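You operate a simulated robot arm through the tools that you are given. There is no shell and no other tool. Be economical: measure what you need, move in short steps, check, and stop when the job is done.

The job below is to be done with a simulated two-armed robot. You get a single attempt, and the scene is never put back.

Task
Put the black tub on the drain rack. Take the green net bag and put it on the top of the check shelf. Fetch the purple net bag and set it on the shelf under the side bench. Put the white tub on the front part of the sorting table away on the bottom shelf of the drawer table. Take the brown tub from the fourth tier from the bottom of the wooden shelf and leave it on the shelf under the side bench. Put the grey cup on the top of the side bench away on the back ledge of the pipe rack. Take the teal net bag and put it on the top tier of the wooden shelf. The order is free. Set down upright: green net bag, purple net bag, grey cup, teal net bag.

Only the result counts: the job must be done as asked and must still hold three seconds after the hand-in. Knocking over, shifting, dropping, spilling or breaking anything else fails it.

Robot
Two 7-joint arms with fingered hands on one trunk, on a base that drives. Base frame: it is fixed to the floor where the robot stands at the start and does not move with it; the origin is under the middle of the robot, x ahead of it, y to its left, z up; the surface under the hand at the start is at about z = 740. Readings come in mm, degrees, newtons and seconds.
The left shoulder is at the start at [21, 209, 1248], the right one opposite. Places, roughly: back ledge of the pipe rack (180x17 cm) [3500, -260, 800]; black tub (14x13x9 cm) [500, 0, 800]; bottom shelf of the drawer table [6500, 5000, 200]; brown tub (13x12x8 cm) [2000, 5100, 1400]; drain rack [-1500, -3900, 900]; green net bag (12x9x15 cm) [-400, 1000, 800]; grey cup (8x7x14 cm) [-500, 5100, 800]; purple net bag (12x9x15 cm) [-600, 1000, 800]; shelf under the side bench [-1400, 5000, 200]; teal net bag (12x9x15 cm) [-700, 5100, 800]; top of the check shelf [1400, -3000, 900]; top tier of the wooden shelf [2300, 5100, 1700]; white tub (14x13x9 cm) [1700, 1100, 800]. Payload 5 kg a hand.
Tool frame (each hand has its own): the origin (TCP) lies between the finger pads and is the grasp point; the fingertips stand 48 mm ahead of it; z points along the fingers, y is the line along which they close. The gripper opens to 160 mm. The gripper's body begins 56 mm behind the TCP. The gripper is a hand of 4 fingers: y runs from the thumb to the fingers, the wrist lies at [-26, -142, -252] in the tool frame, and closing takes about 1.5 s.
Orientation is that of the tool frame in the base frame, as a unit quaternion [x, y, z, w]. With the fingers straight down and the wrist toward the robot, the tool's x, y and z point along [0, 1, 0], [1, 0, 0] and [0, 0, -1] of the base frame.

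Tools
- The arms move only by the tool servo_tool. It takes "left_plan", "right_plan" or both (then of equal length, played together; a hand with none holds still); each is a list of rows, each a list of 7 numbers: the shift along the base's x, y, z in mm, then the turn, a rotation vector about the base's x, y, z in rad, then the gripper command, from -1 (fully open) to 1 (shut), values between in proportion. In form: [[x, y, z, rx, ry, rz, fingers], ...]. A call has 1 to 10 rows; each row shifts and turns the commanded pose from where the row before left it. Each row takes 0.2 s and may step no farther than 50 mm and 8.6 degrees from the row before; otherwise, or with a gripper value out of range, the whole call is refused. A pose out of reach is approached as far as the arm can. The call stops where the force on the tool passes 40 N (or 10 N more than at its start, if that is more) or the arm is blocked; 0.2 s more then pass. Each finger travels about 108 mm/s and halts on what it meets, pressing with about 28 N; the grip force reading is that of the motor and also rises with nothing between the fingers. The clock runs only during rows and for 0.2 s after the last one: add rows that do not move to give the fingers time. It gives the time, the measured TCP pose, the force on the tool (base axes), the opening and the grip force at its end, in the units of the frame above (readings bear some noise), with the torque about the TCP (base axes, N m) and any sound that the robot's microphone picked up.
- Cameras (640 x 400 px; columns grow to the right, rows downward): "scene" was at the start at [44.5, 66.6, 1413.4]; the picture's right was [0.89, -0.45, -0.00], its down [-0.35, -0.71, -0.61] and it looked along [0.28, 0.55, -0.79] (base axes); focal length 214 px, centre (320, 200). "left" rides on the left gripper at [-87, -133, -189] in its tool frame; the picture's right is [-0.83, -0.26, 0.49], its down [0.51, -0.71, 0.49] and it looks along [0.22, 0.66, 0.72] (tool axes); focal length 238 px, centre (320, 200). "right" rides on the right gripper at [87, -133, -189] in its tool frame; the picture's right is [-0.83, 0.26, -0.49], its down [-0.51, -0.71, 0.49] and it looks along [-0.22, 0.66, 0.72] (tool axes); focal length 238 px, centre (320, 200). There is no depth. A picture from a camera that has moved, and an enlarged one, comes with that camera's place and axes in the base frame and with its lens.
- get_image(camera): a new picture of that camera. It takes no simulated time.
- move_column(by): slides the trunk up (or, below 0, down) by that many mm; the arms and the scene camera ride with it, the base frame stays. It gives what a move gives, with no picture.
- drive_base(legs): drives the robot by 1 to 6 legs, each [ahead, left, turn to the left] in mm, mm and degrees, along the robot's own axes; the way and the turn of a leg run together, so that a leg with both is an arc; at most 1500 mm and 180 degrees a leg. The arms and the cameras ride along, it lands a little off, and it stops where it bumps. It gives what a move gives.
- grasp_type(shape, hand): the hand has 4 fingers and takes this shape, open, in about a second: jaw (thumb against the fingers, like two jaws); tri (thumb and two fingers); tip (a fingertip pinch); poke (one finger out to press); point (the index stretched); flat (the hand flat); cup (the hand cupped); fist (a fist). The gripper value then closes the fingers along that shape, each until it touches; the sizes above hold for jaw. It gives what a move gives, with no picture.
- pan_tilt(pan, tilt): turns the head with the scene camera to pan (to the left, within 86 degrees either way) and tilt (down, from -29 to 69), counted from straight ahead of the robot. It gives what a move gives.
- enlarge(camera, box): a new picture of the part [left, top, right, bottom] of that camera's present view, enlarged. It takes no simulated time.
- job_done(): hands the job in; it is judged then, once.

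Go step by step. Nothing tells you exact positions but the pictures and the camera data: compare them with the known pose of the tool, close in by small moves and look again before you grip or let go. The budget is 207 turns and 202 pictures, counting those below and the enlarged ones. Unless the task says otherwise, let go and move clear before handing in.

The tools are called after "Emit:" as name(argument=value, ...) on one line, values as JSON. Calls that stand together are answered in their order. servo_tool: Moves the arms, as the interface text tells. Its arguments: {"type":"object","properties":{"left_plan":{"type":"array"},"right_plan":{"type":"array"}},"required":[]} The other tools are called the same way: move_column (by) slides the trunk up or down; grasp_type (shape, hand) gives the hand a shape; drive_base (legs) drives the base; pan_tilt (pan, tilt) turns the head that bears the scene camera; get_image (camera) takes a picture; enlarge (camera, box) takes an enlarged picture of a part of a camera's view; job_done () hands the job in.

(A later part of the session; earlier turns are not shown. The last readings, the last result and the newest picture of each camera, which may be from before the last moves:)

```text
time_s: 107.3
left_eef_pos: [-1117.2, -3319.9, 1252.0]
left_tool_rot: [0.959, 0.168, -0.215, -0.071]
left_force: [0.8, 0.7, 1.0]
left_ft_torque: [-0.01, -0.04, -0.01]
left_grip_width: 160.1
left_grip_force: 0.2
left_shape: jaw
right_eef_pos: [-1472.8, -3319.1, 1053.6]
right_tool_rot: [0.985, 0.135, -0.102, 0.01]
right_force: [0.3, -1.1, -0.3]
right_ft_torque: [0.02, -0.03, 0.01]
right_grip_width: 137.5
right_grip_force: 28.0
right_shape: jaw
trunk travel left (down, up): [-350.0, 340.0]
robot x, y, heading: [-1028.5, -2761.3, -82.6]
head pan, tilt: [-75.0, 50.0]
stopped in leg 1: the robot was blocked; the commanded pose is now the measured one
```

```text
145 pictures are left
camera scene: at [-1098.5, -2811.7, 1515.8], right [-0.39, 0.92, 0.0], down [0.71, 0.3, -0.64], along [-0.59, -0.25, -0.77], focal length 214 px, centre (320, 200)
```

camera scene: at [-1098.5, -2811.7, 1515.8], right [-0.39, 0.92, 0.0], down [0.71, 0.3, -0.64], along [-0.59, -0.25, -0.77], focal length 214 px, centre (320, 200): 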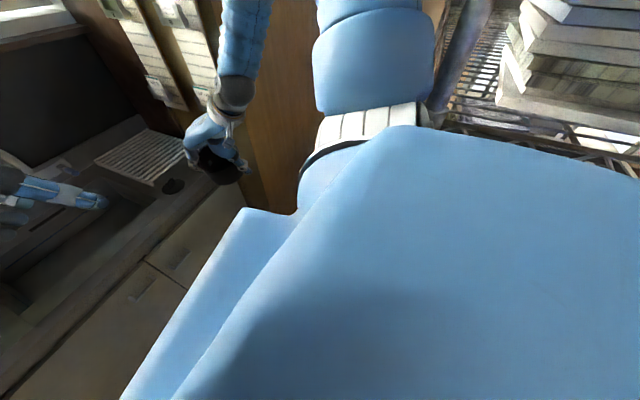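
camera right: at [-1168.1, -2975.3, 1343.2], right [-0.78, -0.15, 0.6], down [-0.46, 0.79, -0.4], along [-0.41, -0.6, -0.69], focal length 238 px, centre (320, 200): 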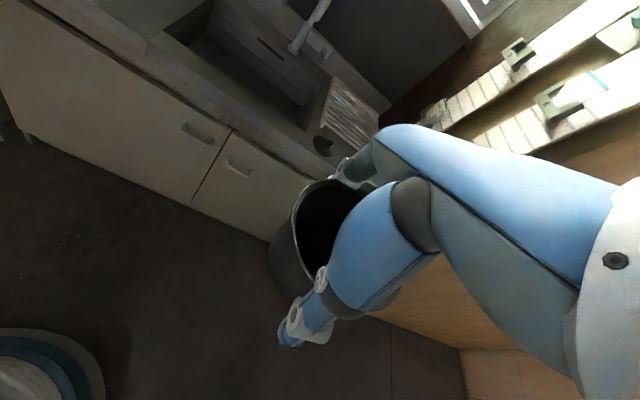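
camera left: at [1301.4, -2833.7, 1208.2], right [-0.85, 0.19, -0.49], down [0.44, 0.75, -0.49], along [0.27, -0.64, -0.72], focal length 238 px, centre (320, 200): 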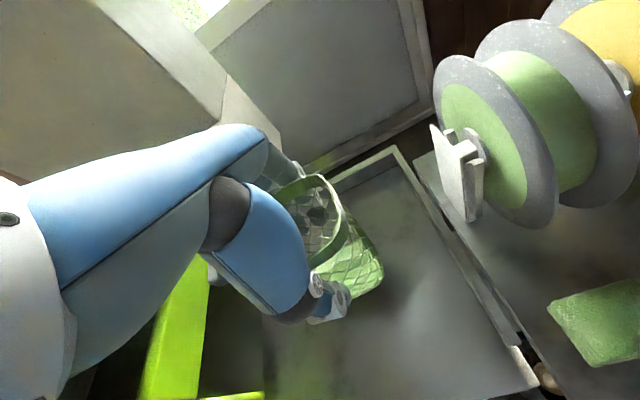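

The robot is level again but blocked. I look ahead and to the left to understand the surroundings.

Emit:
pan_tilt(pan=0, tilt=60)

Emit:
get_image(camera="scene")

Emit:
pan_tilt(pan=75, tilt=50)

Emit:
get_image(camera="scene")

Emit:
get_image(camera="left")

Emit:
get_image(camera="right")

```text
time_s: 108.7
left_eef_pos: [-1121.1, -3320.9, 1250.8]
left_tool_rot: [0.959, 0.168, -0.215, -0.072]
left_force: [-0.5, 0.1, 0.0]
left_ft_torque: [0.01, -0.03, 0.0]
left_grip_width: 160.1
left_grip_force: 0.0
left_shape: jaw
right_eef_pos: [-1475.4, -3318.1, 1053.1]
right_tool_rot: [0.986, 0.134, -0.102, 0.007]
right_force: [0.5, 0.7, -1.0]
right_ft_torque: [-0.01, -0.03, 0.04]
right_grip_width: 137.5
right_grip_force: 27.5
right_shape: jaw
trunk travel left (down, up): [-350.0, 340.0]
robot x, y, heading: [-1023.5, -2767.7, -82.4]
head pan, tilt: [0.0, 60.0]
```

```text
144 pictures are left
camera scene: at [-1018.6, -2848.6, 1503.0], right [-0.99, -0.13, 0.0], down [-0.12, 0.86, -0.49], along [0.07, -0.49, -0.87], focal length 214 px, centre (320, 200)
```

scene: 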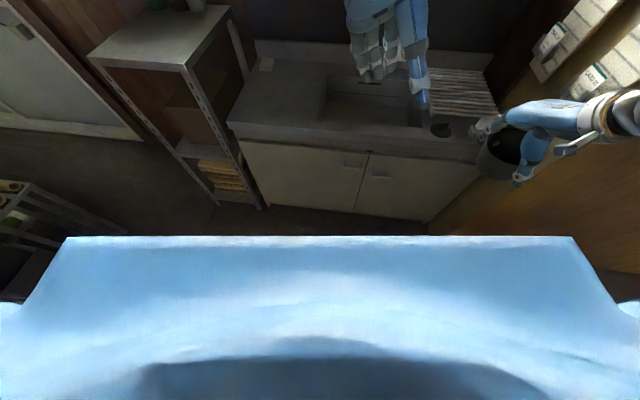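

```text
time_s: 110.2
left_eef_pos: [-1119.4, -3320.7, 1252.0]
left_tool_rot: [0.96, 0.167, -0.215, -0.072]
left_force: [0.3, 0.1, -0.1]
left_ft_torque: [-0.03, 0.03, 0.0]
left_grip_width: 160.2
left_grip_force: 0.0
left_shape: jaw
right_eef_pos: [-1474.9, -3317.1, 1052.1]
right_tool_rot: [0.986, 0.134, -0.102, 0.008]
right_force: [0.5, -0.3, -1.3]
right_ft_torque: [0.0, 0.02, -0.01]
right_grip_width: 137.4
right_grip_force: 28.1
right_shape: jaw
trunk travel left (down, up): [-350.0, 340.0]
robot x, y, heading: [-1029.6, -2764.9, -82.3]
head pan, tilt: [75.0, 50.0]
```

```text
143 pictures are left
camera scene: at [-951.2, -2792.5, 1516.1], right [-0.13, -0.99, -0.01], down [-0.76, 0.1, -0.64], along [0.64, -0.08, -0.77], focal length 214 px, centre (320, 200)
```

scene: 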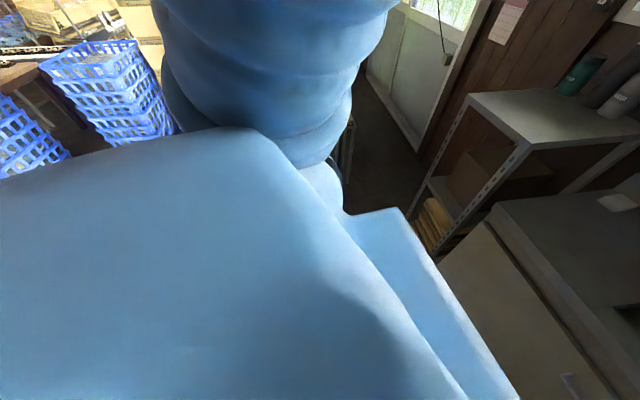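

```text
142 pictures are left
camera left: at [-1150.2, -3240.2, 1483.0], right [-1.0, -0.02, -0.06], down [0.01, 0.87, -0.49], along [0.06, -0.49, -0.87], focal length 238 px, centre (320, 200)
```

left: 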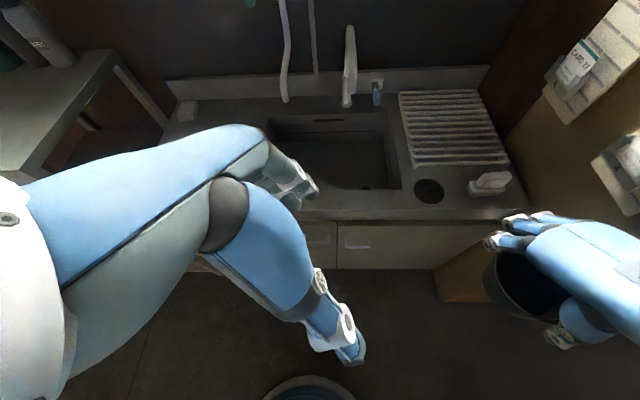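

```text
141 pictures are left
camera right: at [-1391.8, -3159.7, 1222.0], right [-0.62, -0.45, 0.64], down [-0.76, 0.53, -0.37], along [-0.18, -0.72, -0.67], focal length 238 px, centre (320, 200)
```

right: 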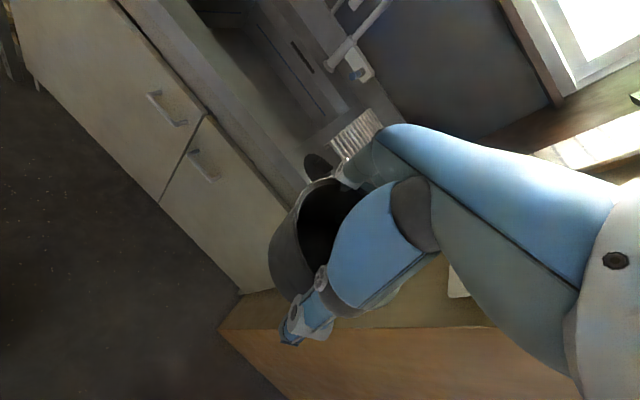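

Nothing has fallen; my upper arm lies just beyond the post, so the leftward push pressed it backward. The drain rack spans about x -1380..-1680, y -3680..-4020 at z≈900. I ease forward and left, free of the post.

Emit:
drive_base(legs=[[80, 60, 0]])

Emit:
pan_tilt(pan=-75, tilt=35)

Emit:
get_image(camera="scene")

```text
time_s: 111.3
left_eef_pos: [-1049.0, -3384.0, 1255.3]
left_tool_rot: [0.959, 0.168, -0.216, -0.069]
left_force: [0.8, 0.4, -1.1]
left_ft_torque: [0.11, 0.11, -0.08]
left_grip_width: 160.2
left_grip_force: 0.1
left_shape: jaw
right_eef_pos: [-1403.7, -3382.7, 1057.3]
right_tool_rot: [0.985, 0.135, -0.103, 0.011]
right_force: [0.8, -1.2, -0.5]
right_ft_torque: [0.15, 0.04, 0.0]
right_grip_width: 137.5
right_grip_force: 27.7
right_shape: jaw
trunk travel left (down, up): [-350.0, 340.0]
robot x, y, heading: [-959.4, -2828.8, -82.2]
head pan, tilt: [75.0, 50.0]
```

```text
time_s: 113.7
left_eef_pos: [-1050.1, -3381.9, 1255.2]
left_tool_rot: [0.96, 0.167, -0.216, -0.069]
left_force: [0.1, -0.1, -0.1]
left_ft_torque: [0.0, 0.01, 0.0]
left_grip_width: 160.0
left_grip_force: 0.1
left_shape: jaw
right_eef_pos: [-1405.2, -3381.7, 1057.3]
right_tool_rot: [0.985, 0.135, -0.104, 0.01]
right_force: [0.1, -0.6, -0.3]
right_ft_torque: [0.03, 0.01, 0.04]
right_grip_width: 137.4
right_grip_force: 28.4
right_shape: jaw
trunk travel left (down, up): [-350.0, 340.0]
robot x, y, heading: [-957.8, -2835.4, -82.5]
head pan, tilt: [-75.0, 35.0]
```

```text
140 pictures are left
camera scene: at [-1038.6, -2876.3, 1537.9], right [-0.39, 0.92, 0.0], down [0.53, 0.22, -0.82], along [-0.75, -0.32, -0.57], focal length 214 px, centre (320, 200)
```

scene: 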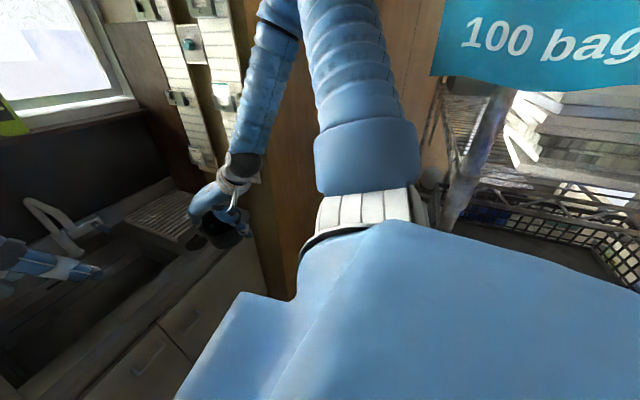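

Free again. I drive forward, then turn a little right toward the rack.

Emit:
drive_base(legs=[[240, 0, 0]])

Emit:
drive_base(legs=[[0, 0, -13]])

Emit:
pan_tilt(pan=-20, tilt=45)

Emit:
get_image(camera="scene")

Emit:
get_image(camera="right")

```text
time_s: 115.5
left_eef_pos: [-1018.0, -3623.9, 1256.0]
left_tool_rot: [0.96, 0.166, -0.216, -0.069]
left_force: [0.1, -1.1, -0.6]
left_ft_torque: [0.07, 0.0, -0.06]
left_grip_width: 159.9
left_grip_force: 0.1
left_shape: jaw
right_eef_pos: [-1372.8, -3622.2, 1056.1]
right_tool_rot: [0.986, 0.132, -0.103, 0.01]
right_force: [0.5, -0.6, -1.7]
right_ft_torque: [0.07, -0.02, -0.02]
right_grip_width: 137.3
right_grip_force: 27.6
right_shape: jaw
trunk travel left (down, up): [-350.0, 340.0]
robot x, y, heading: [-927.2, -3069.9, -82.3]
head pan, tilt: [-75.0, 35.0]
```

```text
time_s: 116.7
left_eef_pos: [-1148.5, -3585.4, 1255.8]
left_tool_rot: [0.973, 0.05, -0.206, -0.094]
left_force: [-0.9, 0.7, 0.4]
left_ft_torque: [-0.03, 0.02, 0.05]
left_grip_width: 160.2
left_grip_force: 0.1
left_shape: jaw
right_eef_pos: [-1492.5, -3497.9, 1056.3]
right_tool_rot: [0.995, 0.013, -0.104, -0.001]
right_force: [-0.8, 0.0, -1.3]
right_ft_torque: [-0.07, -0.03, -0.02]
right_grip_width: 137.5
right_grip_force: 28.1
right_shape: jaw
trunk travel left (down, up): [-350.0, 340.0]
robot x, y, heading: [-927.3, -3071.5, -96.2]
head pan, tilt: [-75.0, 35.0]
```

```text
time_s: 118.0
left_eef_pos: [-1147.0, -3585.9, 1255.0]
left_tool_rot: [0.973, 0.049, -0.207, -0.095]
left_force: [-0.2, 0.8, -0.1]
left_ft_torque: [0.01, -0.01, -0.01]
left_grip_width: 159.8
left_grip_force: 0.0
left_shape: jaw
right_eef_pos: [-1491.8, -3499.0, 1056.3]
right_tool_rot: [0.995, 0.014, -0.103, -0.002]
right_force: [0.1, 0.1, -0.1]
right_ft_torque: [0.0, -0.01, 0.0]
right_grip_width: 137.5
right_grip_force: 27.9
right_shape: jaw
trunk travel left (down, up): [-350.0, 340.0]
robot x, y, heading: [-925.3, -3071.2, -96.2]
head pan, tilt: [-20.0, 45.0]
```

```text
139 pictures are left
camera scene: at [-963.2, -3157.3, 1523.1], right [-0.9, 0.44, 0.0], down [0.31, 0.63, -0.71], along [-0.31, -0.63, -0.71], focal length 214 px, centre (320, 200)
```

scene: 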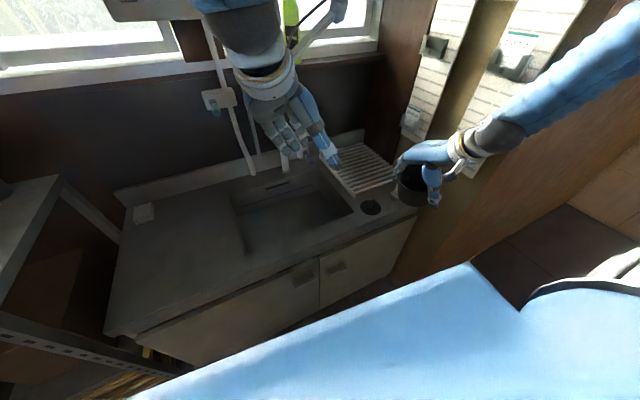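

```text
138 pictures are left
camera right: at [-1372.4, -3364.3, 1224.7], right [-0.71, -0.28, 0.65], down [-0.61, 0.7, -0.37], along [-0.35, -0.66, -0.67], focal length 238 px, centre (320, 200)
```

right: 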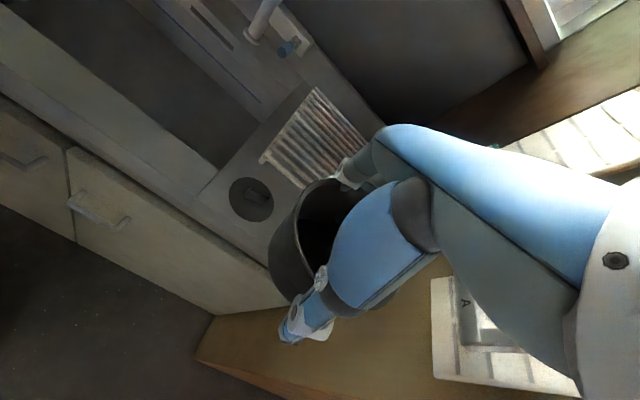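

The rack top is about z 855, centred near (-1540, -3850), a little beyond reach. I nudge the base forward and right, and straighten the tub.

Emit:
drive_base(legs=[[60, -80, 0]])

Emit:
servo_tool(right_plan=[[0, 0, 10, 0, -0.1035, 0, 1], [0, 0, 10, 0, -0.1035, 0, 1], [0, 0, 0, 0, 0, 0, 1]])

Emit:
get_image(camera="scene")

```text
time_s: 119.1
left_eef_pos: [-1232.2, -3636.6, 1254.9]
left_tool_rot: [0.973, 0.048, -0.205, -0.095]
left_force: [0.6, 0.2, -0.1]
left_ft_torque: [0.05, -0.02, -0.02]
left_grip_width: 160.1
left_grip_force: 0.0
left_shape: jaw
right_eef_pos: [-1577.7, -3549.5, 1056.3]
right_tool_rot: [0.995, 0.013, -0.103, -0.003]
right_force: [-1.1, -0.4, -1.1]
right_ft_torque: [-0.01, -0.12, 0.01]
right_grip_width: 137.3
right_grip_force: 28.1
right_shape: jaw
trunk travel left (down, up): [-350.0, 340.0]
robot x, y, heading: [-1012.0, -3122.6, -96.4]
head pan, tilt: [-20.0, 45.0]
```

```text
time_s: 119.9
left_eef_pos: [-1231.6, -3636.1, 1254.3]
left_tool_rot: [0.973, 0.048, -0.206, -0.094]
left_force: [0.3, 0.5, -0.2]
left_ft_torque: [-0.04, 0.05, 0.02]
left_grip_width: 160.1
left_grip_force: 0.1
left_shape: jaw
right_eef_pos: [-1574.6, -3547.8, 1077.5]
right_tool_rot: [1.0, 0.014, -0.001, -0.001]
right_force: [0.2, -0.2, -0.8]
right_ft_torque: [0.01, 0.06, -0.02]
right_grip_width: 137.6
right_grip_force: 28.1
right_shape: jaw
trunk travel left (down, up): [-350.0, 340.0]
robot x, y, heading: [-1009.4, -3123.6, -96.1]
head pan, tilt: [-20.0, 45.0]
```

```text
137 pictures are left
camera scene: at [-1045.7, -3208.2, 1523.2], right [-0.9, 0.44, 0.0], down [0.31, 0.63, -0.71], along [-0.31, -0.63, -0.71], focal length 214 px, centre (320, 200)
```

scene: 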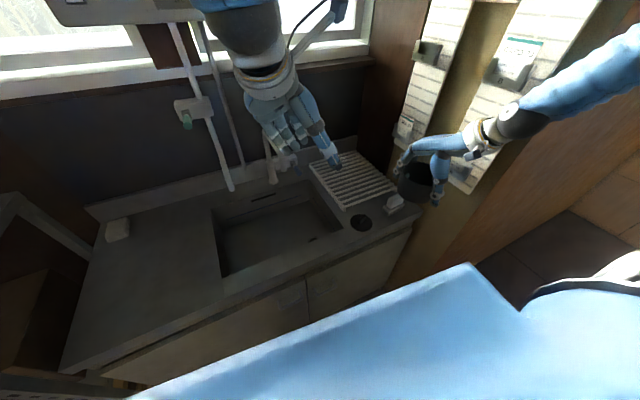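

Rack centre confirmed at (-1541, -3852). I bring the tub over it.

Emit:
servo_tool(right_plan=[[5, -42, -8, 0, 0, 0, 1], [5, -42, -10, 0, 0, 0, 1], [5, -42, -10, 0, 0, 0, 1], [5, -42, -10, 0, 0, 0, 1], [5, -42, -10, 0, 0, 0, 1], [5, -42, -10, 0, 0, 0, 1], [5, -40, -10, 0, 0, 0, 1], [0, 0, 0, 0, 0, 0, 1]])

Emit:
enlarge(camera="scene", box=[270, 90, 430, 250])

Emit:
get_image(camera="right")

```text
time_s: 121.7
left_eef_pos: [-1231.4, -3635.0, 1255.9]
left_tool_rot: [0.973, 0.048, -0.207, -0.094]
left_force: [0.2, 1.1, 0.1]
left_ft_torque: [-0.06, -0.02, 0.03]
left_grip_width: 159.9
left_grip_force: 0.0
left_shape: jaw
right_eef_pos: [-1543.6, -3840.9, 1010.0]
right_tool_rot: [1.0, 0.012, 0.001, 0.0]
right_force: [0.2, 0.3, -0.3]
right_ft_torque: [-0.03, 0.0, 0.02]
right_grip_width: 137.4
right_grip_force: 28.0
right_shape: jaw
trunk travel left (down, up): [-350.0, 340.0]
robot x, y, heading: [-1004.7, -3126.9, -96.3]
head pan, tilt: [-20.0, 45.0]
```

```text
2.50 times, centred on (350, 170) of scene
camera zoom: at [-1046.7, -3207.0, 1523.3], right [-0.9, 0.44, 0.0], down [0.31, 0.63, -0.71], along [-0.31, -0.63, -0.71], focal length 536 px, centre (245, 275)
```

zoom: 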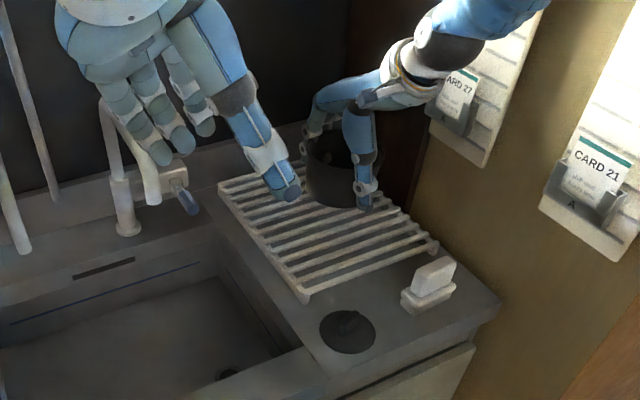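

```text
135 pictures are left
camera right: at [-1460.6, -3707.0, 1198.3], right [-0.83, -0.28, 0.49], down [-0.52, 0.7, -0.49], along [-0.2, -0.66, -0.72], focal length 238 px, centre (320, 200)
```

right: 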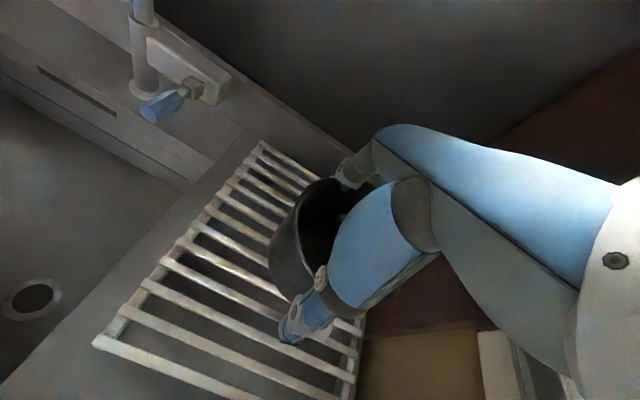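

The tub is well within the rack. I lower it.

Emit:
servo_tool(right_plan=[[0, 0, -25, 0, 0, 0, 1], [0, 0, -25, 0, 0, 0, 1], [0, 0, -12, 0, 0, 0, 1], [0, 0, 0, 0, 0, 0, 1]])

Emit:
get_image(camera="right")

Emit:
enlarge(camera="scene", box=[270, 90, 430, 250])

```text
time_s: 122.7
left_eef_pos: [-1232.1, -3637.0, 1255.5]
left_tool_rot: [0.973, 0.048, -0.206, -0.094]
left_force: [-0.6, 0.1, 0.6]
left_ft_torque: [0.01, 0.01, 0.01]
left_grip_width: 160.3
left_grip_force: 0.0
left_shape: jaw
right_eef_pos: [-1540.9, -3841.8, 947.4]
right_tool_rot: [1.0, 0.012, -0.001, 0.0]
right_force: [0.7, -1.0, 3.0]
right_ft_torque: [-0.09, 0.18, 0.04]
right_grip_width: 137.3
right_grip_force: 26.9
right_shape: jaw
trunk travel left (down, up): [-350.0, 340.0]
robot x, y, heading: [-1010.8, -3125.1, -96.2]
head pan, tilt: [-20.0, 45.0]
```

```text
134 pictures are left
camera right: at [-1458.8, -3707.2, 1136.8], right [-0.83, -0.28, 0.49], down [-0.52, 0.7, -0.49], along [-0.2, -0.66, -0.72], focal length 238 px, centre (320, 200)
```

right: 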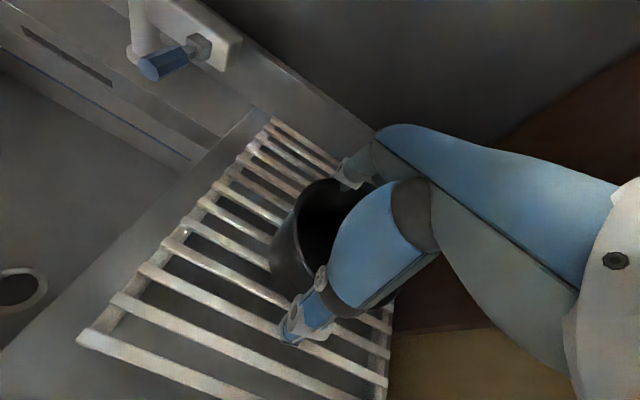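

```text
2.50 times, centred on (350, 170) of scene
camera zoom: at [-1046.7, -3208.2, 1523.2], right [-0.9, 0.44, 0.0], down [0.31, 0.63, -0.71], along [-0.31, -0.63, -0.71], focal length 536 px, centre (245, 275)
```

zoom: 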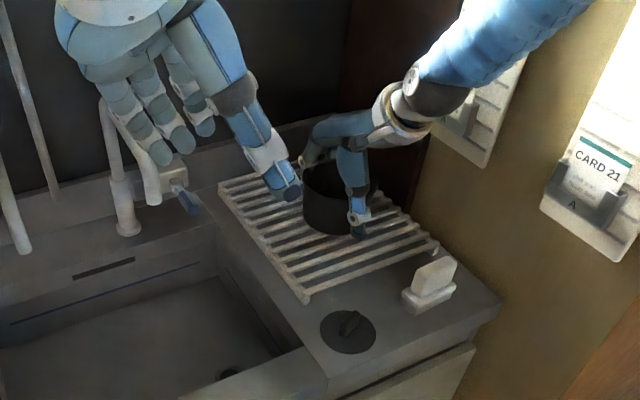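

Almost there; small steps to contact.

Emit:
servo_tool(right_plan=[[0, 0, -4, 0, 0, 0, 1], [0, 0, -4, 0, 0, 0, 1], [0, 0, 0, 0, 0, 0, 1]])

Emit:
servo_tool(right_plan=[[0, 0, -4, 0, 0, 0, 1], [0, 0, -4, 0, 0, 0, 1], [0, 0, 0, 0, 0, 0, 1]])

```text
time_s: 123.5
left_eef_pos: [-1230.1, -3633.6, 1257.3]
left_tool_rot: [0.973, 0.048, -0.207, -0.093]
left_force: [0.1, 0.2, -0.2]
left_ft_torque: [0.02, 0.0, 0.03]
left_grip_width: 160.1
left_grip_force: 0.0
left_shape: jaw
right_eef_pos: [-1540.0, -3841.0, 944.7]
right_tool_rot: [1.0, 0.012, -0.003, 0.004]
right_force: [3.2, 1.4, 38.7]
right_ft_torque: [-0.59, 0.54, -0.02]
right_grip_width: 137.0
right_grip_force: 28.6
right_shape: jaw
trunk travel left (down, up): [-350.0, 340.0]
robot x, y, heading: [-1007.9, -3122.0, -96.4]
head pan, tilt: [-20.0, 45.0]
```

```text
time_s: 123.9
left_eef_pos: [-1231.6, -3635.1, 1256.6]
left_tool_rot: [0.973, 0.048, -0.206, -0.094]
left_force: [-0.7, -1.4, -0.2]
left_ft_torque: [0.11, -0.07, -0.05]
left_grip_width: 160.1
left_grip_force: 0.0
left_shape: jaw
right_eef_pos: [-1539.8, -3847.5, 944.8]
right_tool_rot: [1.0, 0.012, -0.002, 0.008]
right_force: [3.6, 4.9, 25.5]
right_ft_torque: [0.26, 0.27, -0.08]
right_grip_width: 136.9
right_grip_force: 28.2
right_shape: jaw
trunk travel left (down, up): [-350.0, 340.0]
robot x, y, heading: [-1011.7, -3121.7, -96.4]
head pan, tilt: [-20.0, 45.0]
stopped in row 1 (right hand): the force on the tool passed its limit at 50 N (the readings are from after the stop); the commanded pose is now the measured one
```

Seated (rack top ≈ 880). I open and rise.

Emit:
servo_tool(right_plan=[[0, 0, 0, 0, 0, 0, 0.2], [0, 0, 0, 0, 0, 0, -0.6], [0, 0, 0, 0, 0, 0, -1], [0, 0, 0, 0, 0, 0, -1], [0, 0, 30, 0, 0, 0, -1], [0, 0, 40, 0, 0, 0, -1], [0, 0, 40, 0, 0, 0, -1], [0, 0, 40, 0, 0, 0, -1], [0, 0, 0, 0, 0, 0, -1]])

Emit:
enlarge(camera="scene", box=[270, 90, 430, 250])

Emit:
get_image(camera="right")

```text
time_s: 125.9
left_eef_pos: [-1231.5, -3637.1, 1254.4]
left_tool_rot: [0.973, 0.047, -0.206, -0.095]
left_force: [-0.4, -1.2, -0.3]
left_ft_torque: [0.08, -0.04, -0.05]
left_grip_width: 160.0
left_grip_force: 0.1
left_shape: jaw
right_eef_pos: [-1543.8, -3844.1, 1090.3]
right_tool_rot: [1.0, 0.012, 0.0, 0.003]
right_force: [-0.8, -0.7, -0.2]
right_ft_torque: [0.05, -0.1, 0.03]
right_grip_width: 159.8
right_grip_force: 0.0
right_shape: jaw
trunk travel left (down, up): [-350.0, 340.0]
robot x, y, heading: [-1009.0, -3123.5, -96.4]
head pan, tilt: [-20.0, 45.0]
```

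```text
2.50 times, centred on (350, 170) of scene
camera zoom: at [-1047.9, -3209.7, 1522.9], right [-0.9, 0.44, 0.0], down [0.31, 0.63, -0.71], along [-0.31, -0.63, -0.71], focal length 536 px, centre (245, 275)
```

zoom: 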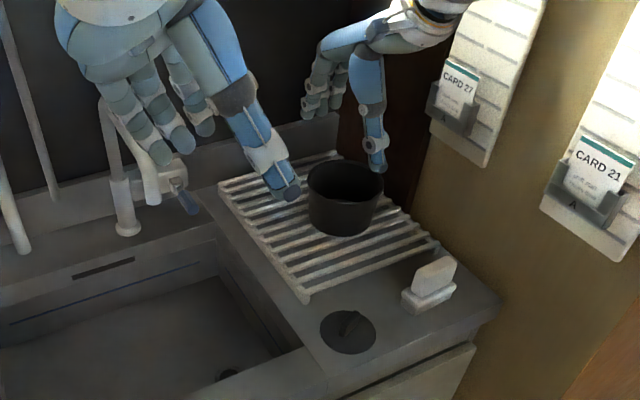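

```text
131 pictures are left
camera right: at [-1459.7, -3709.3, 1278.6], right [-0.83, -0.28, 0.49], down [-0.52, 0.69, -0.49], along [-0.2, -0.67, -0.72], focal length 238 px, centre (320, 200)
```

right: 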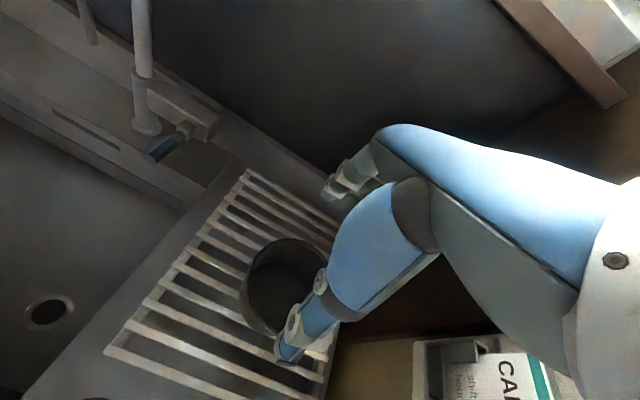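

The black tub sits on the rack. I draw both hands in and straighten the left one.

Emit:
servo_tool(right_plan=[[0, 0, 40, 0, 0, 0, -1], [32, 31, 3, 0, 0, 0, -1], [32, 31, 3, 0, 0, 0, -1], [32, 31, 3, 0, 0, 0, -1], [32, 31, 3, 0, 0, 0, -1], [32, 31, 3, 0, 0, 0, -1], [32, 31, 3, 0, 0, 0, -1], [32, 31, 3, 0, 0, 0, -1], [32, 31, 0, 0, 0, 0, -1], [0, 0, 0, 0, 0, 0, -1]], left_plan=[[48, 0, 0, -0.021, -0.053, 0, -1], [48, 0, 0, -0.021, -0.053, 0, -1], [48, 0, 0, -0.021, -0.053, 0, -1], [48, 0, 0, -0.021, -0.053, 0, -1], [48, 0, 0, -0.021, -0.053, 0, -1], [48, 0, 0, -0.021, -0.053, 0, -1], [48, 0, 0, -0.021, -0.053, 0, -1], [48, 0, 0, -0.021, -0.053, 0, -1], [0, 0, 0, 0, 0, 0, -1], [0, 0, 0, 0, 0, 0, -1]])

Emit:
pan_tilt(pan=-75, tilt=35)

Emit:
get_image(camera="scene")

```text
time_s: 128.1
left_eef_pos: [-847.5, -3635.9, 1255.8]
left_tool_rot: [0.999, 0.05, -0.001, -0.001]
left_force: [-0.5, -0.8, -0.8]
left_ft_torque: [0.09, 0.01, -0.01]
left_grip_width: 160.2
left_grip_force: 0.0
left_shape: jaw
right_eef_pos: [-1287.4, -3599.4, 1149.8]
right_tool_rot: [1.0, 0.011, -0.001, 0.004]
right_force: [0.6, -0.6, 0.0]
right_ft_torque: [0.08, -0.04, 0.01]
right_grip_width: 160.0
right_grip_force: 0.0
right_shape: jaw
trunk travel left (down, up): [-350.0, 340.0]
robot x, y, heading: [-1013.8, -3125.3, -96.4]
head pan, tilt: [-20.0, 45.0]
```

```text
time_s: 129.3
left_eef_pos: [-847.0, -3636.5, 1256.7]
left_tool_rot: [0.999, 0.049, 0.001, 0.0]
left_force: [0.4, 0.2, 0.5]
left_ft_torque: [-0.02, -0.01, 0.01]
left_grip_width: 159.9
left_grip_force: 0.2
left_shape: jaw
right_eef_pos: [-1286.4, -3598.8, 1150.7]
right_tool_rot: [1.0, 0.012, 0.0, 0.004]
right_force: [0.7, 0.2, 0.1]
right_ft_torque: [-0.01, -0.02, 0.01]
right_grip_width: 160.0
right_grip_force: 0.0
right_shape: jaw
trunk travel left (down, up): [-350.0, 340.0]
robot x, y, heading: [-1006.2, -3122.1, -96.2]
head pan, tilt: [-75.0, 35.0]
```

```text
130 pictures are left
camera scene: at [-1097.3, -3148.6, 1538.0], right [-0.15, 0.99, 0.0], down [0.57, 0.09, -0.82], along [-0.81, -0.12, -0.57], focal length 214 px, centre (320, 200)
```

scene: 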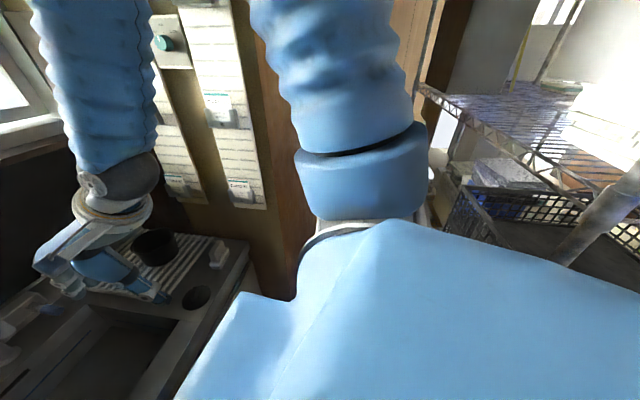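

Now I leave diagonally back-left, away from the rack, and return to the space before the bench with the bags.

Emit:
drive_base(legs=[[-150, 150, 0]])

Emit:
drive_base(legs=[[-800, 240, 0], [-800, 240, 0], [-1250, -230, 0]])

```text
time_s: 131.0
left_eef_pos: [-685.2, -3499.4, 1255.8]
left_tool_rot: [0.999, 0.048, 0.0, -0.001]
left_force: [1.1, -0.3, -0.1]
left_ft_torque: [-0.07, 0.06, 0.01]
left_grip_width: 159.7
left_grip_force: 0.0
left_shape: jaw
right_eef_pos: [-1124.8, -3461.6, 1150.4]
right_tool_rot: [1.0, 0.011, 0.0, 0.004]
right_force: [0.9, -0.4, 0.4]
right_ft_torque: [-0.02, 0.06, -0.02]
right_grip_width: 160.0
right_grip_force: 0.0
right_shape: jaw
trunk travel left (down, up): [-350.0, 340.0]
robot x, y, heading: [-849.6, -2990.9, -96.7]
head pan, tilt: [-75.0, 35.0]
```

```text
time_s: 145.3
left_eef_pos: [-142.6, -733.8, 1256.1]
left_tool_rot: [0.999, 0.04, 0.0, -0.002]
left_force: [-0.4, -0.1, 0.3]
left_ft_torque: [0.0, -0.02, -0.01]
left_grip_width: 159.9
left_grip_force: 0.0
left_shape: jaw
right_eef_pos: [-583.9, -689.1, 1149.5]
right_tool_rot: [1.0, 0.001, -0.001, 0.004]
right_force: [0.3, 0.1, 0.1]
right_ft_torque: [0.0, 0.0, -0.03]
right_grip_width: 160.1
right_grip_force: 0.1
right_shape: jaw
trunk travel left (down, up): [-350.0, 340.0]
robot x, y, heading: [-298.9, -221.1, -97.4]
head pan, tilt: [-75.0, 35.0]
```

Now I turn to face the bench.

Emit:
drive_base(legs=[[0, 0, -86.3], [0, 0, -86.3]])

Emit:
pan_tilt(pan=0, tilt=35)

Emit:
get_image(camera="scene")

```text
time_s: 153.1
left_eef_pos: [-513.7, 270.5, 1256.8]
left_tool_rot: [-0.105, 0.994, -0.002, 0.0]
left_force: [-0.1, 0.7, -0.6]
left_ft_torque: [0.04, 0.0, -0.01]
left_grip_width: 159.9
left_grip_force: 0.1
left_shape: jaw
right_eef_pos: [-72.6, 283.9, 1150.2]
right_tool_rot: [-0.066, 0.998, 0.005, 0.001]
right_force: [1.0, -0.6, 0.2]
right_ft_torque: [-0.01, 0.01, -0.01]
right_grip_width: 159.9
right_grip_force: 0.1
right_shape: jaw
trunk travel left (down, up): [-350.0, 340.0]
robot x, y, heading: [-298.7, -215.3, 90.0]
head pan, tilt: [-75.0, 35.0]
```

```text
time_s: 154.5
left_eef_pos: [-513.9, 271.0, 1254.5]
left_tool_rot: [-0.105, 0.994, -0.001, 0.0]
left_force: [-0.4, -0.3, 0.2]
left_ft_torque: [0.02, -0.03, 0.0]
left_grip_width: 159.8
left_grip_force: 0.0
left_shape: jaw
right_eef_pos: [-73.1, 281.9, 1150.2]
right_tool_rot: [-0.068, 0.998, 0.004, 0.001]
right_force: [-0.8, 0.5, -0.3]
right_ft_torque: [-0.02, -0.02, -0.05]
right_grip_width: 159.8
right_grip_force: 0.1
right_shape: jaw
trunk travel left (down, up): [-350.0, 340.0]
robot x, y, heading: [-294.9, -220.5, 90.2]
head pan, tilt: [0.0, 35.0]
```

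```text
129 pictures are left
camera scene: at [-296.3, -122.1, 1537.9], right [1.0, 0.0, 0.0], down [0.0, -0.57, -0.82], along [0.0, 0.82, -0.57], focal length 214 px, centre (320, 200)
```

scene: 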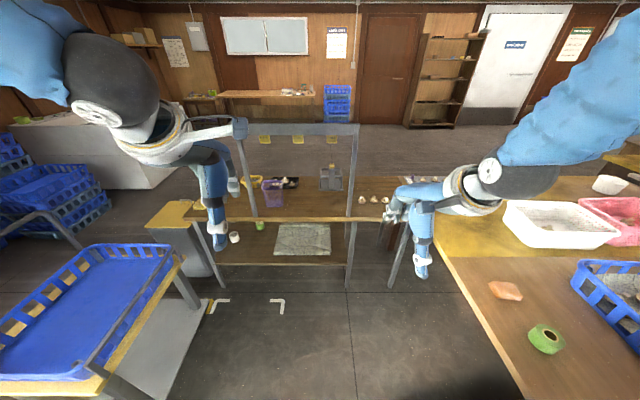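

Same approach as for the green bag. I lower the trunk, set the left hand low and move the right hand out of the way.

Emit:
move_column(by=-310)

Emit:
servo_tool(left_plan=[[0, 0, -30, 0, 0, -0.05, -1], [0, 0, -30, 0, 0, -0.05, -1], [0, 0, -35, 0, 0, -0.02, -1], [0, 0, 0, 0, 0, 0, -1], [0, 0, 0, 0, 0, 0, -1]], right_plan=[[38, 0, 20, 0, 0, 0, -1], [38, 0, 20, 0, 0, 0, -1], [38, 0, 20, 0, 0, 0, -1], [38, 0, 20, 0, 0, 0, -1], [0, 0, 0, 0, 0, 0, -1]])

Emit:
drive_base(legs=[[450, 30, 0]])

Emit:
get_image(camera="scene")

```text
time_s: 157.6
left_eef_pos: [-514.1, 268.7, 945.9]
left_tool_rot: [-0.106, 0.994, 0.0, 0.0]
left_force: [0.1, -0.2, -0.8]
left_ft_torque: [0.02, -0.02, 0.01]
left_grip_width: 160.0
left_grip_force: 0.1
left_shape: jaw
right_eef_pos: [-72.9, 282.8, 839.7]
right_tool_rot: [-0.067, 0.998, 0.005, 0.0]
right_force: [-1.3, 0.2, 0.7]
right_ft_torque: [0.04, -0.01, -0.02]
right_grip_width: 160.1
right_grip_force: 0.1
right_shape: jaw
trunk travel left (down, up): [-40.0, 650.0]
robot x, y, heading: [-297.4, -219.1, 90.1]
head pan, tilt: [0.0, 35.0]
```

```text
time_s: 158.8
left_eef_pos: [-512.9, 269.9, 849.8]
left_tool_rot: [-0.045, 0.999, -0.001, 0.0]
left_force: [-0.3, 0.0, 0.4]
left_ft_torque: [0.0, 0.01, -0.02]
left_grip_width: 159.9
left_grip_force: 0.0
left_shape: jaw
right_eef_pos: [79.6, 284.1, 922.4]
right_tool_rot: [-0.066, 0.998, 0.004, 0.0]
right_force: [0.2, -0.5, -0.3]
right_ft_torque: [-0.02, 0.01, 0.02]
right_grip_width: 159.6
right_grip_force: 0.1
right_shape: jaw
right hand out of reach, approached as far as the arm can: row 2
trunk travel left (down, up): [-40.0, 650.0]
robot x, y, heading: [-294.5, -220.7, 90.3]
head pan, tilt: [0.0, 35.0]
```

```text
time_s: 161.6
left_eef_pos: [-543.7, 729.6, 849.9]
left_tool_rot: [-0.045, 0.999, -0.001, 0.0]
left_force: [-0.6, 0.2, -0.5]
left_ft_torque: [-0.05, 0.01, -0.02]
left_grip_width: 160.1
left_grip_force: 0.0
left_shape: jaw
right_eef_pos: [49.5, 742.2, 921.3]
right_tool_rot: [-0.066, 0.998, 0.004, 0.0]
right_force: [-0.1, 0.3, 0.6]
right_ft_torque: [-0.03, -0.01, 0.03]
right_grip_width: 159.7
right_grip_force: 0.0
right_shape: jaw
trunk travel left (down, up): [-40.0, 650.0]
robot x, y, heading: [-324.7, 236.9, 89.8]
head pan, tilt: [0.0, 35.0]
```

```text
128 pictures are left
camera scene: at [-326.7, 338.6, 1227.9], right [1.0, 0.0, 0.0], down [0.0, -0.57, -0.82], along [0.0, 0.82, -0.57], focal length 214 px, centre (320, 200)
```

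scene: 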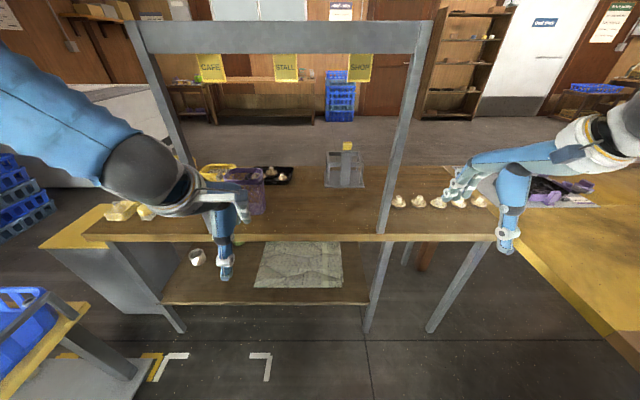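

I shift the hand right to x≈-462 and look at the purple bag.

Emit:
servo_tool(left_plan=[[41, 0, 0, 0, 0, 0, -1], [41, 0, 0, 0, 0, 0, -1], [0, 0, 0, 0, 0, 0, -1]])

Emit:
enlarge(camera="scene", box=[190, 140, 350, 240])

```text
time_s: 162.4
left_eef_pos: [-460.4, 729.0, 851.5]
left_tool_rot: [-0.045, 0.999, -0.001, 0.0]
left_force: [-0.4, 0.3, 0.7]
left_ft_torque: [-0.01, -0.01, 0.01]
left_grip_width: 160.1
left_grip_force: 0.0
left_shape: jaw
right_eef_pos: [48.7, 743.6, 921.3]
right_tool_rot: [-0.067, 0.998, 0.004, 0.001]
right_force: [0.1, 1.0, -0.3]
right_ft_torque: [0.0, 0.0, 0.02]
right_grip_width: 160.1
right_grip_force: 0.0
right_shape: jaw
trunk travel left (down, up): [-40.0, 650.0]
robot x, y, heading: [-327.0, 241.9, 90.1]
head pan, tilt: [0.0, 35.0]
```

```text
4.00 times, centred on (270, 190) of scene
camera zoom: at [-327.2, 338.0, 1227.9], right [1.0, 0.0, 0.0], down [0.0, -0.57, -0.82], along [0.0, 0.82, -0.57], focal length 858 px, centre (520, 240)
```

zoom: 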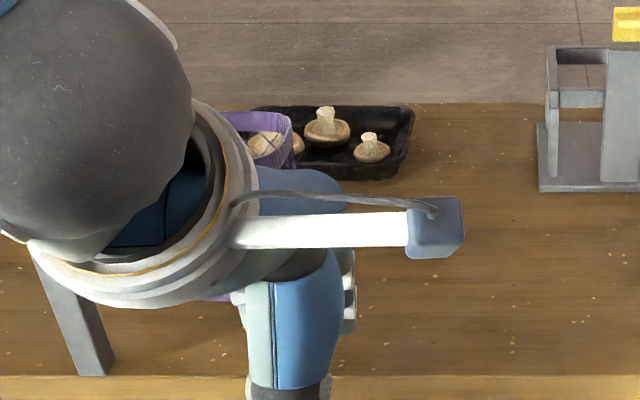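

The arm hides the bag, but earlier views put it at (-576, 974). I go in at x≈-440, then look before sliding left.

Emit:
servo_tool(left_plan=[[20, 25, 0, 0, 0, 0, -1], [0, 45, 0, 0, 0, 0, -1], [0, 45, 0, 0, 0, 0, -1], [0, 45, 0, 0, 0, 0, -1], [0, 45, 0, 0, 0, 0, -1], [0, 43, 0, 0, 0, 0.03, -1], [0, 0, 0, 0, 0, 0.03, -1], [0, 0, 0, 0, 0, 0, -1]])

Emit:
enlarge(camera="scene", box=[180, 120, 340, 240])

```text
time_s: 164.2
left_eef_pos: [-440.7, 979.4, 851.6]
left_tool_rot: [-0.074, 0.997, -0.001, 0.001]
left_force: [0.1, -0.2, -0.5]
left_ft_torque: [-0.02, -0.04, 0.0]
left_grip_width: 159.9
left_grip_force: 0.1
left_shape: jaw
right_eef_pos: [49.3, 743.3, 923.0]
right_tool_rot: [-0.067, 0.998, 0.004, 0.001]
right_force: [0.0, -0.2, 0.4]
right_ft_torque: [0.0, -0.03, 0.01]
right_grip_width: 159.6
right_grip_force: 0.0
right_shape: jaw
trunk travel left (down, up): [-40.0, 650.0]
robot x, y, heading: [-328.8, 240.2, 89.9]
head pan, tilt: [0.0, 35.0]
```

```text
3.33 times, centred on (260, 180) of scene
camera zoom: at [-326.7, 338.3, 1227.9], right [1.0, 0.0, 0.0], down [0.0, -0.57, -0.82], along [0.0, 0.82, -0.57], focal length 715 px, centre (520, 267)
```

zoom: 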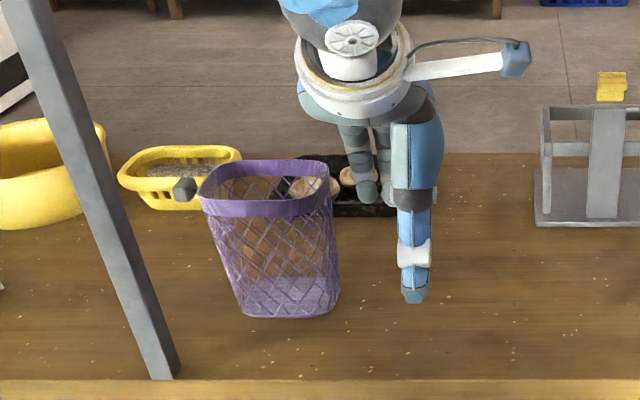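

The bag is centred at (-580, 978); hand is well aligned. I slide onto it.

Emit:
servo_tool(left_plan=[[-45, 0, 0, 0, 0, 0, -1], [-47, 0, 0, 0, 0, 0, -1], [-46, 0, 0, 0, 0, 0, -1], [0, 0, 0, 0, 0, 0, -1]])

Emit:
enlarge(camera="scene", box=[180, 120, 340, 240])

```text
time_s: 165.2
left_eef_pos: [-575.7, 979.9, 850.5]
left_tool_rot: [-0.074, 0.997, -0.001, 0.0]
left_force: [1.0, 0.0, 0.1]
left_ft_torque: [0.01, 0.06, 0.04]
left_grip_width: 160.1
left_grip_force: 0.1
left_shape: jaw
right_eef_pos: [50.0, 742.3, 920.8]
right_tool_rot: [-0.066, 0.998, 0.004, 0.0]
right_force: [0.8, 0.0, 0.1]
right_ft_torque: [0.01, 0.07, 0.01]
right_grip_width: 160.0
right_grip_force: 0.0
right_shape: jaw
trunk travel left (down, up): [-40.0, 650.0]
robot x, y, heading: [-326.2, 240.1, 89.6]
head pan, tilt: [0.0, 35.0]
```

```text
3.33 times, centred on (260, 180) of scene
camera zoom: at [-325.9, 337.9, 1228.0], right [1.0, 0.0, 0.0], down [0.0, -0.57, -0.82], along [0.0, 0.82, -0.57], focal length 715 px, centre (520, 267)
```

zoom: 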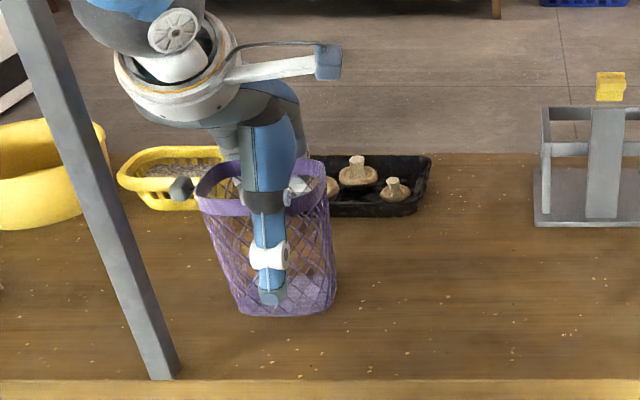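

Aligned, and the mushroom tray is untouched. I close and lift.

Emit:
servo_tool(left_plan=[[0, 0, 0, 0, 0, 0, -0.5], [0, 0, 0, 0, 0, 0, 0], [0, 0, 0, 0, 0, 0, 0.5], [0, 0, 0, 0, 0, 0, 1], [0, 0, 0, 0, 0, 0, 1], [0, 0, 0, 0, 0, 0, 1], [0, 0, 20, 0, 0, 0, 1], [0, 0, 20, 0, 0, 0, 1], [0, 0, 0, 0, 0, 0, 1]])

Emit:
enlarge(camera="scene", box=[180, 120, 340, 240])

```text
time_s: 167.2
left_eef_pos: [-574.6, 978.2, 889.4]
left_tool_rot: [-0.073, 0.997, -0.001, 0.0]
left_force: [-0.1, 0.1, -0.2]
left_ft_torque: [-0.03, -0.01, 0.01]
left_grip_width: 74.9
left_grip_force: 28.2
left_shape: jaw
right_eef_pos: [49.5, 742.9, 921.7]
right_tool_rot: [-0.066, 0.998, 0.004, 0.001]
right_force: [-0.2, 0.2, 0.4]
right_ft_torque: [0.03, -0.01, 0.03]
right_grip_width: 159.9
right_grip_force: 0.0
right_shape: jaw
trunk travel left (down, up): [-40.0, 650.0]
robot x, y, heading: [-327.5, 239.6, 90.0]
head pan, tilt: [0.0, 35.0]
```

```text
3.33 times, centred on (260, 180) of scene
camera zoom: at [-326.7, 338.3, 1227.9], right [1.0, 0.0, 0.0], down [0.0, -0.57, -0.82], along [0.0, 0.82, -0.57], focal length 715 px, centre (520, 267)
```

zoom: 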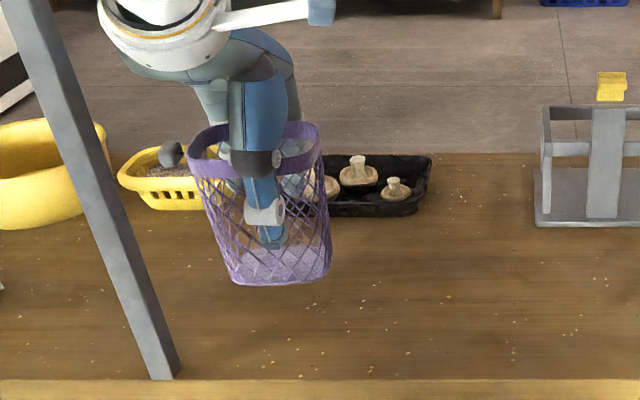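

The purple bag is held. I back out and then look west for a way north to the side bench.

Emit:
servo_tool(left_plan=[[0, -45, 0, 0, 0, 0, 1], [0, -45, 0, 0, 0, 0, 1], [0, -45, 0, 0, 0, 0, 1], [0, -45, 0, 0, 0, 0, 1], [0, 0, 0, 0, 0, 0, 1]])

Emit:
drive_base(legs=[[-480, 0, 0]])

Emit:
move_column(by=400)

Emit:
drive_base(legs=[[0, 0, 80]])

Emit:
pan_tilt(pan=0, tilt=25)

Emit:
get_image(camera="scene")

```text
time_s: 168.1
left_eef_pos: [-566.7, 845.0, 895.3]
left_tool_rot: [-0.064, 0.998, 0.012, 0.003]
left_force: [8.0, 26.4, -3.5]
left_ft_torque: [-0.47, -0.07, -2.73]
left_grip_width: 77.2
left_grip_force: 28.1
left_shape: jaw
right_eef_pos: [52.8, 742.8, 920.6]
right_tool_rot: [-0.064, 0.998, 0.004, 0.001]
right_force: [-0.7, 0.4, 0.0]
right_ft_torque: [0.01, 0.0, -0.03]
right_grip_width: 159.9
right_grip_force: 0.1
right_shape: jaw
trunk travel left (down, up): [-40.0, 650.0]
robot x, y, heading: [-330.3, 240.5, 89.9]
head pan, tilt: [0.0, 35.0]
stopped in row 4 (left hand): the force on the tool passed its limit at 54 N (the readings are from after the stop); the commanded pose is now the measured one
```

```text
time_s: 168.9
left_eef_pos: [-564.9, 843.2, 899.0]
left_tool_rot: [-0.06, 0.998, 0.018, 0.003]
left_force: [5.1, 16.6, -2.7]
left_ft_torque: [-0.32, -0.11, -1.86]
left_grip_width: 77.0
left_grip_force: 28.1
left_shape: jaw
right_eef_pos: [54.7, 737.0, 921.4]
right_tool_rot: [-0.063, 0.998, 0.004, 0.0]
right_force: [0.4, -0.1, 0.2]
right_ft_torque: [0.01, 0.02, 0.02]
right_grip_width: 159.7
right_grip_force: 0.1
right_shape: jaw
trunk travel left (down, up): [-40.0, 650.0]
robot x, y, heading: [-328.1, 235.0, 89.5]
head pan, tilt: [0.0, 35.0]
stopped in leg 1: the force on the tool passed its limit at 46 N (the readings are from after the stop); the commanded pose is now the measured one
```

```text
time_s: 170.8
left_eef_pos: [-567.0, 832.2, 1082.2]
left_tool_rot: [-0.063, 0.998, 0.003, 0.001]
left_force: [-2.1, -2.1, -7.5]
left_ft_torque: [0.23, -0.46, 0.05]
left_grip_width: 73.1
left_grip_force: 28.2
left_shape: jaw
right_eef_pos: [52.6, 737.0, 1114.3]
right_tool_rot: [-0.063, 0.998, 0.004, 0.001]
right_force: [0.8, -0.8, -1.3]
right_ft_torque: [0.06, 0.01, -0.02]
right_grip_width: 159.9
right_grip_force: 0.1
right_shape: jaw
trunk travel left (down, up): [-233.0, 457.0]
robot x, y, heading: [-325.9, 234.1, 89.5]
head pan, tilt: [0.0, 35.0]
stopped: the force on the tool passed its limit at 66 N (the readings are from after the stop); the commanded pose is now the measured one
```

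```text
time_s: 171.9
left_eef_pos: [-587.7, 823.0, 1085.1]
left_tool_rot: [-0.075, 0.997, 0.008, 0.001]
left_force: [5.2, 2.4, -0.6]
left_ft_torque: [-0.19, 0.48, -0.35]
left_grip_width: 73.3
left_grip_force: 27.8
left_shape: jaw
right_eef_pos: [28.1, 754.7, 1115.6]
right_tool_rot: [-0.088, 0.996, 0.005, 0.0]
right_force: [0.0, 0.5, 0.6]
right_ft_torque: [0.01, -0.01, -0.03]
right_grip_width: 159.8
right_grip_force: 0.0
right_shape: jaw
trunk travel left (down, up): [-233.0, 457.0]
robot x, y, heading: [-328.3, 237.5, 92.6]
head pan, tilt: [0.0, 35.0]
stopped in leg 1: the force on the tool passed its limit at 58 N (the readings are from after the stop); the commanded pose is now the measured one
```

```text
time_s: 172.6
left_eef_pos: [-587.8, 823.1, 1083.8]
left_tool_rot: [-0.077, 0.997, 0.008, 0.0]
left_force: [8.3, 0.9, -0.7]
left_ft_torque: [-0.11, 0.6, -0.34]
left_grip_width: 73.3
left_grip_force: 27.4
left_shape: jaw
right_eef_pos: [28.3, 754.9, 1114.6]
right_tool_rot: [-0.088, 0.996, 0.005, 0.0]
right_force: [0.6, 0.1, 0.4]
right_ft_torque: [-0.02, -0.02, 0.0]
right_grip_width: 160.0
right_grip_force: 0.1
right_shape: jaw
trunk travel left (down, up): [-233.0, 457.0]
robot x, y, heading: [-326.7, 237.3, 92.6]
head pan, tilt: [0.0, 25.0]
```

```text
123 pictures are left
camera scene: at [-329.7, 337.7, 1437.0], right [1.0, 0.04, 0.0], down [0.02, -0.42, -0.91], along [-0.04, 0.91, -0.42], focal length 214 px, centre (320, 200)
```

scene: 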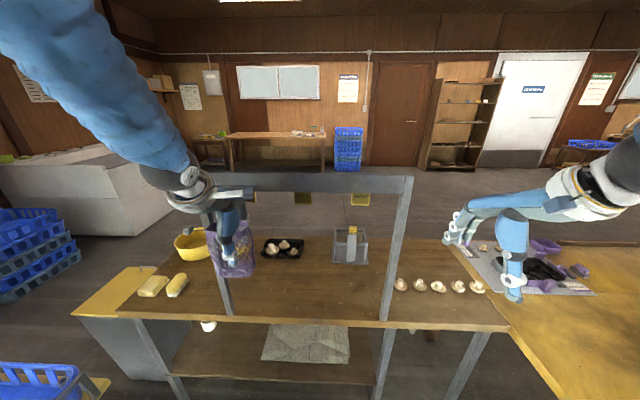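

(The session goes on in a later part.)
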